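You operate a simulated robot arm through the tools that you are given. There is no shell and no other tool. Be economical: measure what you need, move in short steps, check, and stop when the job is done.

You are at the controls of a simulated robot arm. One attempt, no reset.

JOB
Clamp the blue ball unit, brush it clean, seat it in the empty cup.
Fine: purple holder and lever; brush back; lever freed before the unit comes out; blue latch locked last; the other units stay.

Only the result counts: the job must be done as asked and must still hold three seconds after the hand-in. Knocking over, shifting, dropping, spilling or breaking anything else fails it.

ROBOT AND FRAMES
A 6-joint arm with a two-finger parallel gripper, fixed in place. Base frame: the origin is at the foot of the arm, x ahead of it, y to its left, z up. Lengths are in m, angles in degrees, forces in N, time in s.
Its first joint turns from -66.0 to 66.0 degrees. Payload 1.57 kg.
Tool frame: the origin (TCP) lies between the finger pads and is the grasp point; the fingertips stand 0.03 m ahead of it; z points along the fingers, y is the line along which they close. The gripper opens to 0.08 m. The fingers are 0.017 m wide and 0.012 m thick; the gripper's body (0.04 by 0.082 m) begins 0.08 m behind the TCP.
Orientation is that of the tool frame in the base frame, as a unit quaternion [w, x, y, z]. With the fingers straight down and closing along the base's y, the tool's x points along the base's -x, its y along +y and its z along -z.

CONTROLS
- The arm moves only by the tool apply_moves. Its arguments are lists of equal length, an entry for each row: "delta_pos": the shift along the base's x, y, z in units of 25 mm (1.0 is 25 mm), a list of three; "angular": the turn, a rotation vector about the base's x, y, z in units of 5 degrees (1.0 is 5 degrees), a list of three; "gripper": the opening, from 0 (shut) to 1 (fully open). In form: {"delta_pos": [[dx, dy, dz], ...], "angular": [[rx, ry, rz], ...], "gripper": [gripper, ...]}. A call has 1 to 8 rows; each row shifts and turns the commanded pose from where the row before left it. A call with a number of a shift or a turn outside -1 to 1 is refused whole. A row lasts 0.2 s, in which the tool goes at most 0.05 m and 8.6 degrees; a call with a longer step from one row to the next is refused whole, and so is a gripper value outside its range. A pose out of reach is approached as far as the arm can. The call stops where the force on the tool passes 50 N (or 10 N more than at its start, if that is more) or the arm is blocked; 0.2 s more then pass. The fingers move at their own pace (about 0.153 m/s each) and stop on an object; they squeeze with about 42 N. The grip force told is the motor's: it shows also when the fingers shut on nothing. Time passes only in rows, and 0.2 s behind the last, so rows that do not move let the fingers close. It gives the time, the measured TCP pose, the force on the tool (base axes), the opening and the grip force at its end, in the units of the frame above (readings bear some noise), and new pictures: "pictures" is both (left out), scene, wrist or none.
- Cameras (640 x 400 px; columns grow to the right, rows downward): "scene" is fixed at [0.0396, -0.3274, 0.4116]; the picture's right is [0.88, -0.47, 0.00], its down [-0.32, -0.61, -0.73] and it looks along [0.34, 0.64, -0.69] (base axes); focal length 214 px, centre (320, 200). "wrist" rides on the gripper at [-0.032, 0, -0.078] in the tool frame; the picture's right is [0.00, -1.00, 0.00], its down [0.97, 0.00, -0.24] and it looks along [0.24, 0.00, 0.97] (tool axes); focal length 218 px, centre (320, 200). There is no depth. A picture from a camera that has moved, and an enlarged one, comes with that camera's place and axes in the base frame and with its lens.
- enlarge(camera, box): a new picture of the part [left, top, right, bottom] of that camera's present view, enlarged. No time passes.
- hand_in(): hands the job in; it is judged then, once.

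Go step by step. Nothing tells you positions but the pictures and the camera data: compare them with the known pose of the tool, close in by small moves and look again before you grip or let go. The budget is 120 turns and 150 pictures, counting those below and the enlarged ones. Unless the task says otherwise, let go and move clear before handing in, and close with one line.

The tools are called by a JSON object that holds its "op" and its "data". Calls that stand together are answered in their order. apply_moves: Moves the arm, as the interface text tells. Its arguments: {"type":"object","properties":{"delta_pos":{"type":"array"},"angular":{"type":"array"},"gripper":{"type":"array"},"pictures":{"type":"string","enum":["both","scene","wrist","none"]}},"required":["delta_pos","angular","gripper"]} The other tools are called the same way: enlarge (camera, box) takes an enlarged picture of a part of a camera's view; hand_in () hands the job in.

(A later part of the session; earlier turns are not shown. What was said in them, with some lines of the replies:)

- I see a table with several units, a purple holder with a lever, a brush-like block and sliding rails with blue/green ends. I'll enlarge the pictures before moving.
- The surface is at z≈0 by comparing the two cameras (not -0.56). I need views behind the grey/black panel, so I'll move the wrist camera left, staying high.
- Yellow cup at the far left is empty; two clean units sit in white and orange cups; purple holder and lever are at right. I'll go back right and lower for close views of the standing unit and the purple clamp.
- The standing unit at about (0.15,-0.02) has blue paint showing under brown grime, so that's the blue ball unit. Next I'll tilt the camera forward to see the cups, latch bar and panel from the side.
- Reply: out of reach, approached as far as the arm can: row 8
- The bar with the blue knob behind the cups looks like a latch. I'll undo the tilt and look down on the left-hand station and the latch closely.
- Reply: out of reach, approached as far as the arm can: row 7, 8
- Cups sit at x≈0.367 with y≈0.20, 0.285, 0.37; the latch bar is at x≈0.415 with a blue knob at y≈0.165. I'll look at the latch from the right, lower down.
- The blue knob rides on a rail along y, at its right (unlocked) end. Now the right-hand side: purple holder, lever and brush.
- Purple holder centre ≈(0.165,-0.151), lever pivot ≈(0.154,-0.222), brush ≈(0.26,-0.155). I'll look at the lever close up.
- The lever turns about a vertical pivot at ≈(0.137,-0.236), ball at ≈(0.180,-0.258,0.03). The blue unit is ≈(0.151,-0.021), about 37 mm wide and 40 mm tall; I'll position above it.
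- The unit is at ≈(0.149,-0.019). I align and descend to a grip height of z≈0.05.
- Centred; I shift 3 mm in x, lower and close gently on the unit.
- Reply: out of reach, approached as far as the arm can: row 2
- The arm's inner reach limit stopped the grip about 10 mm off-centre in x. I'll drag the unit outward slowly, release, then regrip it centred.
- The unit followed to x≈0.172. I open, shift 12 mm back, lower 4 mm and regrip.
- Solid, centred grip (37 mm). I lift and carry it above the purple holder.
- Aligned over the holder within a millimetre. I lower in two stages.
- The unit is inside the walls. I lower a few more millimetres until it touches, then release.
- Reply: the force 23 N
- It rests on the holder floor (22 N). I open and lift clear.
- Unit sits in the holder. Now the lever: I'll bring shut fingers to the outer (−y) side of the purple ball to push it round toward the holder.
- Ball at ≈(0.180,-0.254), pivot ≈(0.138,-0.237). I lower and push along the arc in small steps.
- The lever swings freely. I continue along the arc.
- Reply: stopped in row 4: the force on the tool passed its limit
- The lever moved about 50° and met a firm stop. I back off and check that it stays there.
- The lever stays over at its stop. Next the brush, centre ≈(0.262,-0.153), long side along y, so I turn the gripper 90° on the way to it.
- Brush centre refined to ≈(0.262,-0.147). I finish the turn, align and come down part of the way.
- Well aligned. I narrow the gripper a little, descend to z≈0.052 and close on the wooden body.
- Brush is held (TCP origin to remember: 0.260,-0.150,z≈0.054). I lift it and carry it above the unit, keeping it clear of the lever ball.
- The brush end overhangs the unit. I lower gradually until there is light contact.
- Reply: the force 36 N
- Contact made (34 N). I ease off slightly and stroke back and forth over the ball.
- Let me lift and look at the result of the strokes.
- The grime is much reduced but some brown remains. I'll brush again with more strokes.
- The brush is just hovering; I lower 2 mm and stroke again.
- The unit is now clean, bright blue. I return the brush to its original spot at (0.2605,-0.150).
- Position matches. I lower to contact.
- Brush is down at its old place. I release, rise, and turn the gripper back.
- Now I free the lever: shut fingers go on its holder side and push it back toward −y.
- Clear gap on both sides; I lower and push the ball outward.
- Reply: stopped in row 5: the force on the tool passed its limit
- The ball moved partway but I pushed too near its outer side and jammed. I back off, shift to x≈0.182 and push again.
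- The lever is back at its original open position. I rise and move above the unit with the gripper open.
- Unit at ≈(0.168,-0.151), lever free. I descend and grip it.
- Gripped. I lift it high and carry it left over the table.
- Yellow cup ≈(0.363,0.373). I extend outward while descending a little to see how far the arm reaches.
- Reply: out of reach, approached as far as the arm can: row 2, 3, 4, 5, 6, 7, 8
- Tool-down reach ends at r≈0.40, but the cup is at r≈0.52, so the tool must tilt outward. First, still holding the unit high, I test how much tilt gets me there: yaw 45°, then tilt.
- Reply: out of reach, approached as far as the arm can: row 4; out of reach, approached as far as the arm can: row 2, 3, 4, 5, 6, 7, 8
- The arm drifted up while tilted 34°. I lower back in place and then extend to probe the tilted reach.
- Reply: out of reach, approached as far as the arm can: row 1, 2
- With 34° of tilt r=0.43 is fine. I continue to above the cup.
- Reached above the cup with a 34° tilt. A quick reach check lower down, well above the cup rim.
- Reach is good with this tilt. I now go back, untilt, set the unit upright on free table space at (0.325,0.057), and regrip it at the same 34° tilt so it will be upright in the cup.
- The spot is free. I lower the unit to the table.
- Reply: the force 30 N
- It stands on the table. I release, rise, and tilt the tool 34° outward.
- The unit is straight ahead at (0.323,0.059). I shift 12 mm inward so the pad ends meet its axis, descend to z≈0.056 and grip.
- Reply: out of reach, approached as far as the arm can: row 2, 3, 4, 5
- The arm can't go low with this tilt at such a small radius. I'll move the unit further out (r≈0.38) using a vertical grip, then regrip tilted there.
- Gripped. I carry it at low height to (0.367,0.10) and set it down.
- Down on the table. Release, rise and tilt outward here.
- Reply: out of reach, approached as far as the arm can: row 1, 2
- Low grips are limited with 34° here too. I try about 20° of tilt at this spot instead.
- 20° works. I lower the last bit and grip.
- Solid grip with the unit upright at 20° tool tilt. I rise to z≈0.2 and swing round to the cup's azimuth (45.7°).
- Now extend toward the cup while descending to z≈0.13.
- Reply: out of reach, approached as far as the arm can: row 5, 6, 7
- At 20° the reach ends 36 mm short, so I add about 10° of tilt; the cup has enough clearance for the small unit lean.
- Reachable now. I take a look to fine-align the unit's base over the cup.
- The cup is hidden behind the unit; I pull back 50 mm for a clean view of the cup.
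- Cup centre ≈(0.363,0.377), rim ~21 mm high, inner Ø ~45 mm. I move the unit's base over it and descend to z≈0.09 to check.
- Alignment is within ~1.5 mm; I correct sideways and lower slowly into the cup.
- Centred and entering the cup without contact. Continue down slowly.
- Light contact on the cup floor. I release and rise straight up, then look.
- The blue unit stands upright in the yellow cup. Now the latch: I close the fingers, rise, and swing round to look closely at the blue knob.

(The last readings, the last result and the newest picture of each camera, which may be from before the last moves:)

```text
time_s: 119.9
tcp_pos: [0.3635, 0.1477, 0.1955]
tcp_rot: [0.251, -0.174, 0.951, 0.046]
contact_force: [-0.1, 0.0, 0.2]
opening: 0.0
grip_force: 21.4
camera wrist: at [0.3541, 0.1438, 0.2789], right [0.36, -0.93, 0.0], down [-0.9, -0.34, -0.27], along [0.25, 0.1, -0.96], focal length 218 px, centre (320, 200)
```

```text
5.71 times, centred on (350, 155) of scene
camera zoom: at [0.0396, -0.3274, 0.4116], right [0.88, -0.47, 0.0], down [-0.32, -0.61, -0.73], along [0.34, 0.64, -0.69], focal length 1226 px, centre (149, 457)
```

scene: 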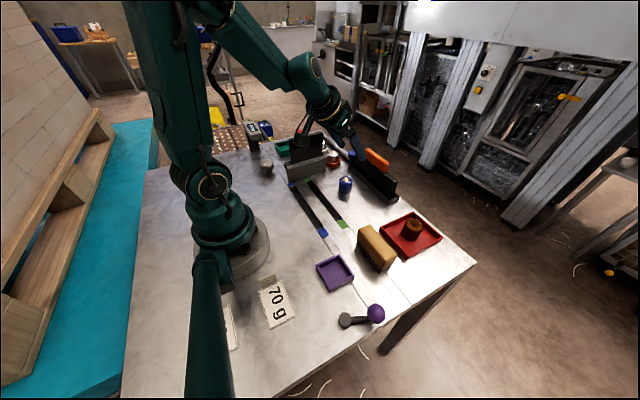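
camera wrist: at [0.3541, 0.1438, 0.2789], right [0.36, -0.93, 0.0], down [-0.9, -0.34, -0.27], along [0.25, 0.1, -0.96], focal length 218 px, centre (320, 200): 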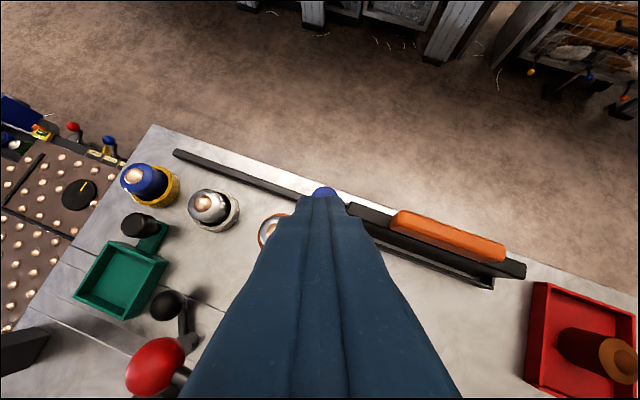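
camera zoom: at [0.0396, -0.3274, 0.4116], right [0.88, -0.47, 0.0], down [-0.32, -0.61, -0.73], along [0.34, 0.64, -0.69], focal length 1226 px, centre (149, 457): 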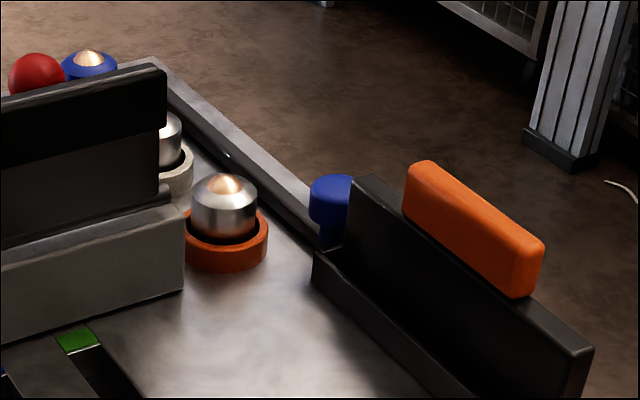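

The knob's right side is tight against the rack, so I'll grip its cap with fingers fore and aft (radially) and slide it along the rail. First untilt and turn the gripper 90°.

{"op": "apply_moves", "data": {"delta_pos": [[-0.2, -0.08, 0], [-0.2, -0.08, 0], [-0.2, -0.08, 0], [-0.2, -0.08, 0], [-0.2, -0.08, 0], [-0.2, -0.08, 0]], "angular": [[-0.355, 0.925, 0], [-0.355, 0.925, 0], [-0.355, 0.925, 0], [-0.355, 0.925, 0], [-0.355, 0.925, 0], [-0.355, 0.925, 0]], "gripper": [0, 0, 0, 0, 0.6, 0.6], "pictures": "none"}}

{"op": "apply_moves", "data": {"delta_pos": [[0, 0, 0], [0, 0, 0], [0, 0, 0], [0, 0, 0], [0, 0, 0], [0, 0, 0], [0, 0, 0], [0, 0, 0]], "angular": [[0, 0, 1], [0, 0, 1], [0, 0, 1], [0, 0, 1], [0, 0, 1], [0, 0, 1], [0, 0, 1], [0, 0, 1]], "gripper": [0.6, 0.6, 0.6, 0.6, 0.6, 0.6, 0.6, 0.6], "pictures": "none"}}

{"op": "apply_moves", "data": {"delta_pos": [[0, 0, 0], [0, 0, 0], [0, 0, 0], [0, 0, 0], [0, 0, 0], [0, 0, 0], [0, 0, 0], [0, 0, 0]], "angular": [[0, 0, 1], [0, 0, 1], [0, 0, 1], [0, 0, 1], [0, 0, 1], [0, 0, 1], [0, 0, 1], [0, 0, 1]], "gripper": [0.6, 0.6, 0.6, 0.6, 0.6, 0.6, 0.6, 0.6], "pictures": "none"}}

```text
time_s: 121.3
tcp_pos: [0.333, 0.1373, 0.198]
tcp_rot: [-0.001, -0.181, 0.983, -0.001]
contact_force: [-0.1, -0.1, -0.2]
opening: 0.0481
grip_force: 0.0
```

```text
time_s: 123.1
tcp_pos: [0.3342, 0.1366, 0.197]
tcp_rot: [0.0, -0.507, 0.862, 0.0]
contact_force: [-0.4, 0.4, 0.4]
opening: 0.0481
grip_force: 0.0
```

```text
time_s: 124.9
tcp_pos: [0.3351, 0.1363, 0.1977]
tcp_rot: [-0.001, 0.771, -0.637, 0.0]
contact_force: [-1.0, -0.9, 0.9]
opening: 0.048
grip_force: 0.1
```

Closing axis is now almost along x. I tilt ~15° outward and approach above the knob for a look.

{"op": "apply_moves", "data": {"delta_pos": [[0, 0, 0], [0, 0, 0], [0, 0, 0], [0.75, 0.24, -0.6], [0.75, 0.24, -0.6], [0.75, 0.24, -0.6], [0.75, 0.24, -0.6]], "angular": [[0.366, -0.93, 0], [0.366, -0.93, 0], [0.366, -0.93, 0], [0, 0, 0], [0, 0, 0], [0, 0, 0], [0, 0, 0]], "gripper": [0.6, 0.6, 0.6, 0.6, 0.6, 0.6, 0.6], "pictures": "wrist"}}

```text
time_s: 126.5
tcp_pos: [0.4099, 0.1605, 0.1382]
tcp_rot: [-0.114, 0.764, -0.631, 0.063]
contact_force: [-0.5, -0.4, 0.0]
opening: 0.0481
grip_force: 0.0
camera wrist: at [0.3845, 0.1848, 0.2143], right [0.95, 0.18, 0.26], down [0.13, -0.97, 0.19], along [0.28, -0.14, -0.95], focal length 218 px, centre (320, 200)
```

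wrist: 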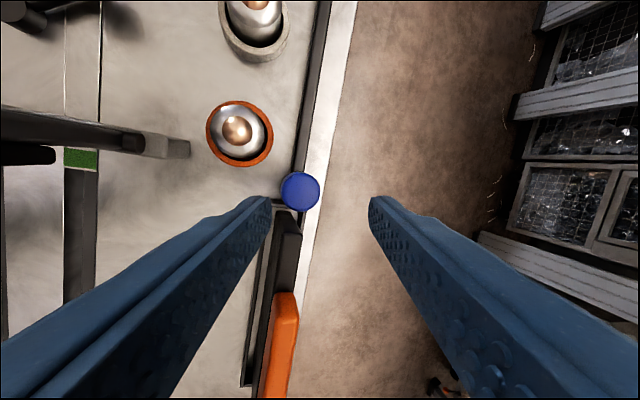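

Knob at ≈(0.416,0.165). I centre on it and descend most of the way.

{"op": "apply_moves", "data": {"delta_pos": [[0.07, 0.11, 0], [0, 0, -0.9], [0, 0, -0.9], [0, 0, -0.4]], "angular": [[0, 0, 0], [0, 0, 0], [0, 0, 0], [0, 0, 0]], "gripper": [0.7, 0.7, 0.7, 0.7], "pictures": "wrist"}}

```text
time_s: 127.5
tcp_pos: [0.4113, 0.1636, 0.0825]
tcp_rot: [-0.114, 0.764, -0.632, 0.063]
contact_force: [0.4, -0.4, 0.5]
opening: 0.0556
grip_force: 0.1
camera wrist: at [0.3868, 0.1876, 0.1586], right [0.95, 0.18, 0.25], down [0.13, -0.97, 0.19], along [0.28, -0.14, -0.95], focal length 218 px, centre (320, 200)
```

wrist: 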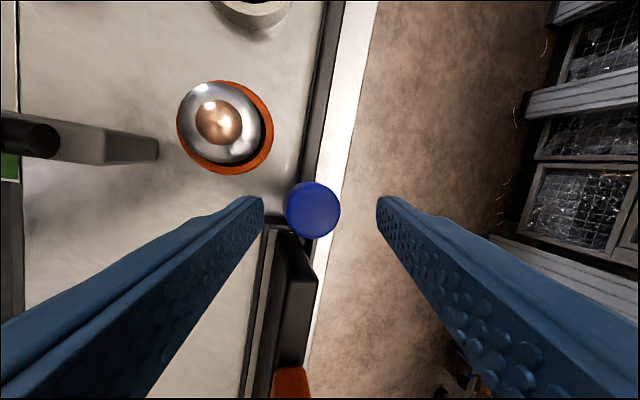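

Aligned. I go down the last 20 mm and close on the cap.

{"op": "apply_moves", "data": {"delta_pos": [[0, 0.02, -0.4], [0, 0, -0.4], [0, 0, 0], [0, 0, 0], [0, 0, 0]], "angular": [[0, 0, 0], [0, 0, 0], [0, 0, 0], [0, 0, 0], [0, 0, 0]], "gripper": [0.7, 0.7, 0.25, 0.25, 0.25], "pictures": "wrist"}}

```text
time_s: 128.7
tcp_pos: [0.4109, 0.1631, 0.0608]
tcp_rot: [-0.115, 0.764, -0.632, 0.064]
contact_force: [15.2, 0.4, -5.9]
opening: 0.0349
grip_force: 42.2
camera wrist: at [0.387, 0.1872, 0.1375], right [0.95, 0.18, 0.26], down [0.13, -0.97, 0.19], along [0.28, -0.14, -0.95], focal length 218 px, centre (320, 200)
```

wrist: 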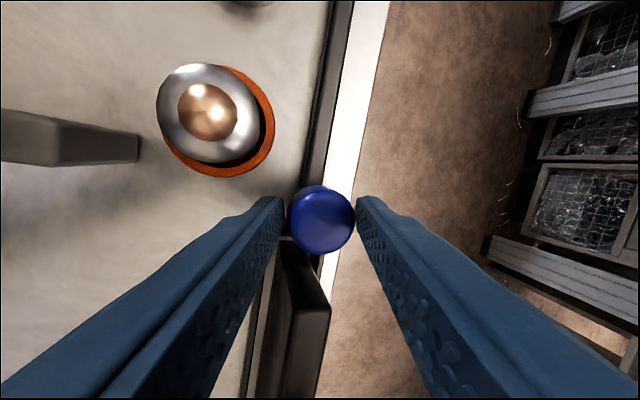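

Cap gripped. I try sliding it gently in +y.

{"op": "apply_moves", "data": {"delta_pos": [[0, 0.2, 0], [0, 0.2, 0], [0, 0.3, 0], [0, 0.3, 0]], "angular": [[0, 0, 0], [0, 0, 0], [0, 0, 0], [0, 0, 0]], "gripper": [0.25, 0.25, 0.25, 0.25], "pictures": "wrist"}}

```text
time_s: 129.7
tcp_pos: [0.4109, 0.1868, 0.0608]
tcp_rot: [-0.114, 0.764, -0.632, 0.063]
contact_force: [24.5, -0.7, -20.1]
opening: 0.0346
grip_force: 41.9
camera wrist: at [0.3872, 0.2113, 0.1378], right [0.95, 0.18, 0.25], down [0.13, -0.97, 0.19], along [0.28, -0.14, -0.95], focal length 218 px, centre (320, 200)
```

wrist: 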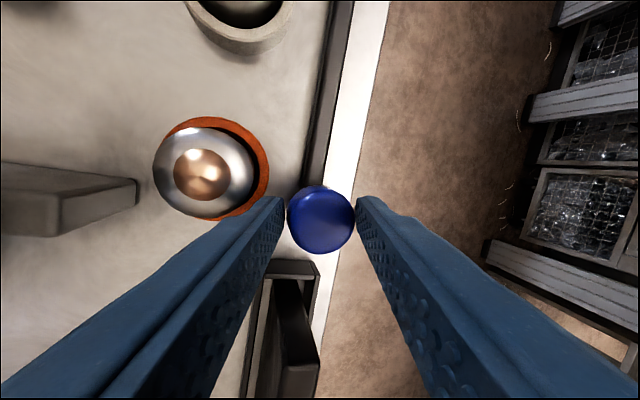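

The knob slides freely with me, but my inner finger is close to the orange-cup unit. I'll relieve the side force, open only slightly and back out along the tool axis, then push the knob from behind instead.

{"op": "apply_moves", "data": {"delta_pos": [[0.12, 0, 0], [0.06, 0, 0], [0.04, 0, 0], [-0.12, -0.047, 0.48], [-0.12, -0.047, 0.48], [-0.24, -0.094, 0.96], [0, 0, 0.8]], "angular": [[0, 0, 0], [0, 0, 0], [0, 0, 0], [0, 0, 0], [0, 0, 0], [0, 0, 0], [0, 0, 0]], "gripper": [0.25, 0.46, 0.49, 0.49, 0.49, 0.49, 0.49], "pictures": "wrist"}}

```text
time_s: 131.3
tcp_pos: [0.4038, 0.1839, 0.1337]
tcp_rot: [-0.115, 0.764, -0.632, 0.064]
contact_force: [0.2, -0.6, -0.4]
opening: 0.0391
grip_force: 0.1
camera wrist: at [0.3795, 0.2085, 0.209], right [0.95, 0.18, 0.25], down [0.13, -0.97, 0.19], along [0.28, -0.14, -0.95], focal length 218 px, centre (320, 200)
```

wrist: 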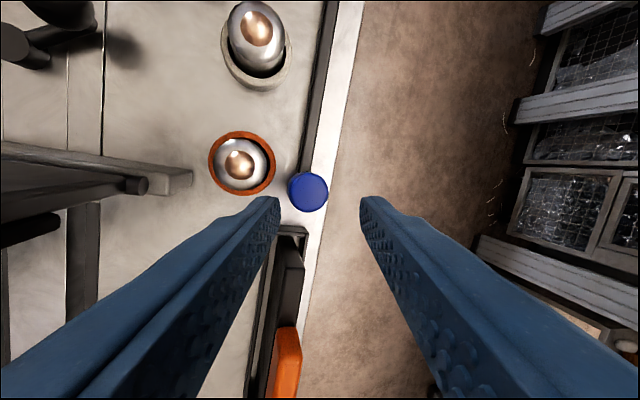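

Knob now at y≈0.19 with a ~26 mm gap behind it. I close the fingers, square the yaw, and lower them into that gap.

{"op": "apply_moves", "data": {"delta_pos": [[0.1, -0.3, 0], [0.1, -0.3, 0], [0.09, -0.3, 0], [0, 0, -0.5], [0, 0, -0.5]], "angular": [[0, 0, -0.72], [0, 0, -0.72], [0, 0, -0.72], [0, 0, 0], [0, 0, 0]], "gripper": [0, 0, 0, 0, 0], "pictures": "wrist"}}

{"op": "enlarge", "data": {"camera": "wrist", "box": [240, 140, 400, 260]}}

```text
time_s: 132.5
tcp_pos: [0.4115, 0.1616, 0.106]
tcp_rot: [-0.108, 0.701, -0.701, 0.074]
contact_force: [-0.1, 0.2, -0.5]
opening: 0.0001
grip_force: 21.5
camera wrist: at [0.3922, 0.1901, 0.1823], right [0.97, -0.01, 0.26], down [-0.06, -0.98, 0.19], along [0.25, -0.19, -0.95], focal length 218 px, centre (320, 200)
```

wrist: 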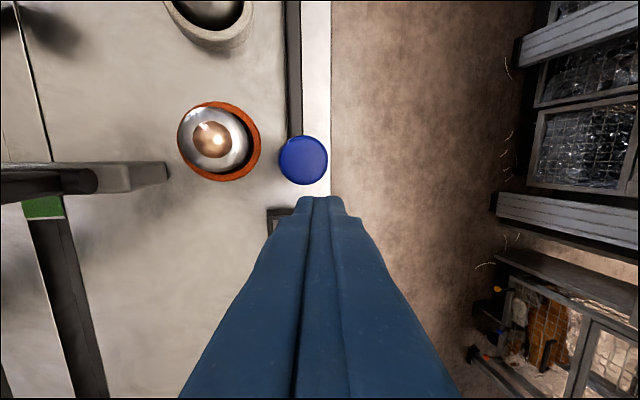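

```text
3.33 times, centred on (320, 200) of wrist
camera zoom: at [0.3922, 0.1901, 0.1823], right [0.97, -0.01, 0.26], down [-0.06, -0.98, 0.19], along [0.25, -0.19, -0.95], focal length 728 px, centre (320, 200)
```

zoom: 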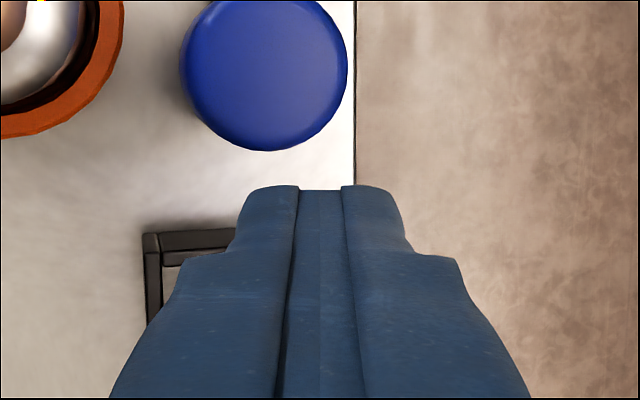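

There is about 2 mm either side; I shift 1 mm back and lower carefully.

{"op": "apply_moves", "data": {"delta_pos": [[0, -0.05, 0], [0, 0, -0.5], [0, 0, -0.5], [0, 0, -0.5], [0, 0, -0.25]], "angular": [[0, 0, 0], [0, 0, 0], [0, 0, 0], [0, 0, 0], [0, 0, 0]], "gripper": [0, 0, 0, 0, 0], "pictures": "none"}}

```text
time_s: 133.7
tcp_pos: [0.41, 0.1594, 0.0619]
tcp_rot: [-0.108, 0.701, -0.701, 0.073]
contact_force: [0.7, -0.1, -0.4]
opening: 0.0
grip_force: 21.6
```

Fingers are behind the knob with no contact. I push it along +y, adding outward tilt as the reach grows.

{"op": "apply_moves", "data": {"delta_pos": [[0, 0.2, 0], [0, 0.3, 0], [0, 0.35, 0], [0, 0.35, 0], [0, 0.35, 0], [0, 0.35, 0]], "angular": [[0.42, -0.9, 0], [0.42, -0.9, 0], [0.45, -0.89, 0], [0, 0, 0], [0, 0, 0], [0, 0, 0]], "gripper": [0, 0, 0, 0, 0, 0], "pictures": "wrist"}}

```text
time_s: 134.4
tcp_pos: [0.4105, 0.1681, 0.0593]
tcp_rot: [0.199, -0.682, 0.694, -0.114]
contact_force: [-0.6, -4.4, 1.8]
opening: 0.0002
grip_force: 21.2
stopped in row 3: the force on the tool passed its limit (the readings are from after the stop); the commanded pose is now the measured one
camera wrist: at [0.3774, 0.1908, 0.1325], right [0.9, -0.04, 0.43], down [-0.1, -0.99, 0.1], along [0.42, -0.13, -0.9], focal length 218 px, centre (320, 200)
```

wrist: 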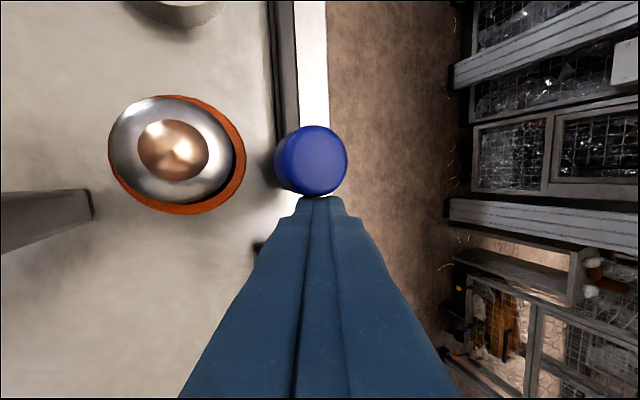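

The whole bar moves with the knob, and it seems to have met a stop after ~30 mm. I push once more gently to confirm.

{"op": "apply_moves", "data": {"delta_pos": [[0, 0.1, 0], [0, 0.1, 0], [0, 0.1, 0], [0, 0.1, 0]], "angular": [[0, 0, 0], [0, 0, 0], [0, 0, 0], [0, 0, 0]], "gripper": [0, 0, 0, 0], "pictures": "wrist"}}

```text
time_s: 135.1
tcp_pos: [0.4112, 0.1686, 0.0597]
tcp_rot: [0.193, -0.681, 0.696, -0.119]
contact_force: [-0.1, -7.2, 2.2]
opening: 0.0004
grip_force: 21.6
stopped in row 3: the force on the tool passed its limit (the readings are from after the stop); the commanded pose is now the measured one
camera wrist: at [0.3784, 0.1924, 0.1317], right [0.9, -0.05, 0.43], down [-0.1, -0.99, 0.11], along [0.42, -0.14, -0.9], focal length 218 px, centre (320, 200)
```

wrist: 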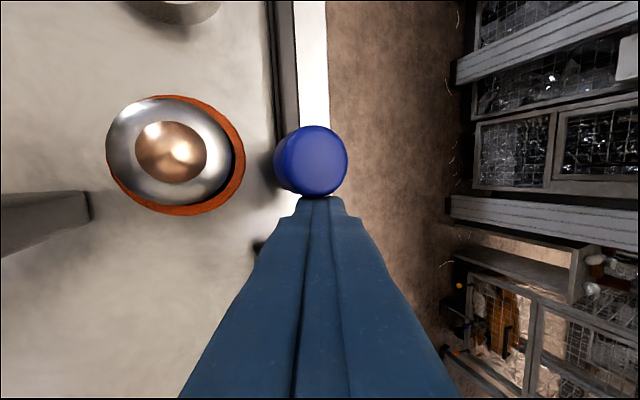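

A firm stop: the latch is fully slid over. I back away along the tool axis and check the whole scene.

{"op": "apply_moves", "data": {"delta_pos": [[0, -0.06, 0], [-0.2, -0.05, 0.45], [-0.4, -0.05, 0.9], [-0.4, -0.05, 0.9], [-0.4, 0, 0.9], [-0.8, -0.3, 0.8], [-0.8, -0.3, 0.5], [-0.8, -0.3, 0]], "angular": [[0, 0, 0], [0, 0, 0], [0, 0, 0], [0, 0, 0], [0, 0, 0], [0, 0, 0], [0, 0, 0], [0, 0, 0]], "gripper": [0, 0, 0, 0, 0, 0, 0, 0], "pictures": "both"}}

{"op": "enlarge", "data": {"camera": "scene", "box": [260, 110, 420, 210]}}

```text
time_s: 136.9
tcp_pos: [0.3155, 0.1419, 0.1707]
tcp_rot: [0.193, -0.681, 0.697, -0.116]
contact_force: [-0.3, -0.1, 0.1]
opening: 0.0
grip_force: 21.3
camera wrist: at [0.2829, 0.1656, 0.2429], right [0.9, -0.04, 0.43], down [-0.1, -0.99, 0.11], along [0.42, -0.14, -0.9], focal length 218 px, centre (320, 200)
```

scene: 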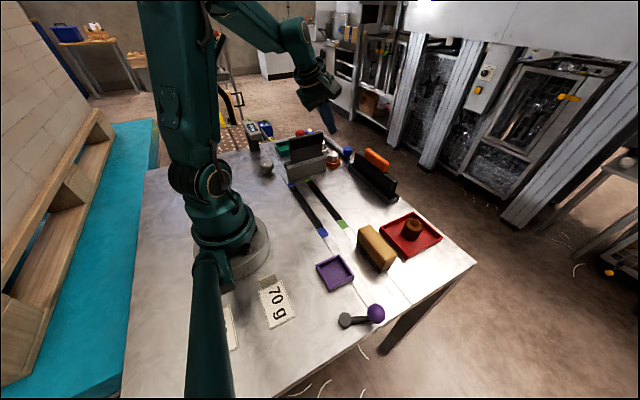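
wrist: 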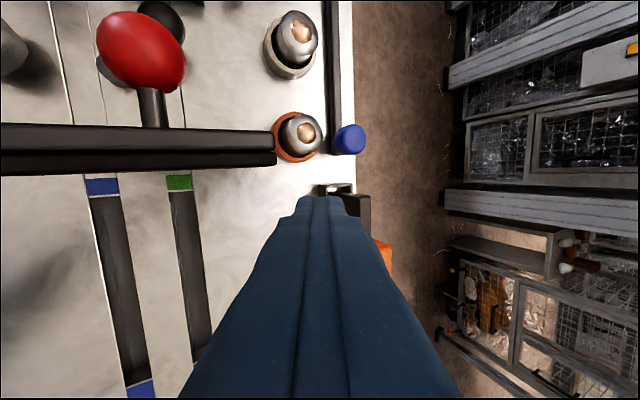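

```text
4.00 times, centred on (340, 160) of scene
camera zoom: at [0.0396, -0.3274, 0.4116], right [0.88, -0.47, 0.0], down [-0.32, -0.61, -0.73], along [0.34, 0.64, -0.69], focal length 858 px, centre (240, 360)
```

zoom: 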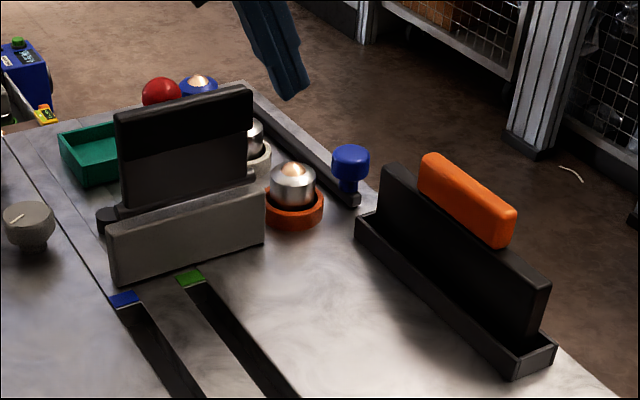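

Everything else is in place. I move left for a look at the far end of the latch bar and the seated unit.

{"op": "apply_moves", "data": {"delta_pos": [[-0.3, 0.5, 0.8], [-0.3, 1, 0.4], [-0.2, 1, 0], [-0.2, 1, 0], [-0.2, 1, 0], [0, 0.5, 0]], "angular": [[0, 0, 0], [0, 0, 0], [0, 0, 0], [0, 0, 0], [0, 0, 0], [0, 0, 0]], "gripper": [0, 0, 0, 0, 0, 0], "pictures": "wrist"}}

{"op": "enlarge", "data": {"camera": "wrist", "box": [240, 20, 480, 200]}}

```text
time_s: 138.3
tcp_pos: [0.286, 0.2665, 0.1993]
tcp_rot: [0.194, -0.681, 0.696, -0.118]
contact_force: [0.0, 0.2, -0.5]
opening: 0.0
grip_force: 21.8
camera wrist: at [0.2533, 0.2908, 0.2721], right [0.9, -0.05, 0.43], down [-0.1, -0.99, 0.11], along [0.42, -0.14, -0.9], focal length 218 px, centre (320, 200)
```

wrist: 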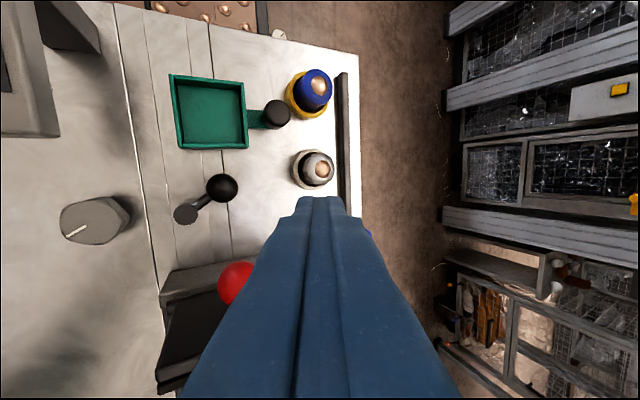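

```text
2.22 times, centred on (360, 110) of wrist
camera zoom: at [0.2533, 0.2908, 0.2721], right [0.9, -0.05, 0.43], down [-0.1, -0.99, 0.11], along [0.42, -0.14, -0.9], focal length 485 px, centre (231, 400)
```

zoom: 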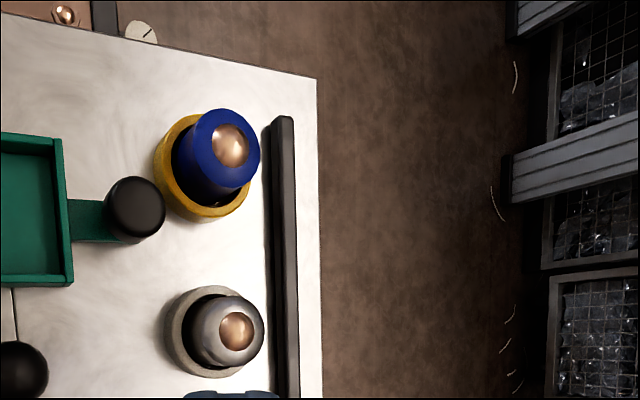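

The latch bar has moved ~31 mm and now spans behind the yellow cup at its stop. The blue unit sits upright in the cup, and the lever, the brush and the other units are in place. The gripper is clear, so I hand in.

{"op": "hand_in", "data": {}}

```text
The job is handed in.
```

I clamped the blue ball unit in the purple holder, brushed it clean, put the brush back, freed the lever, seated the unit in the yellow cup, slid the blue latch to its stop last, and handed the job in; no result came back.
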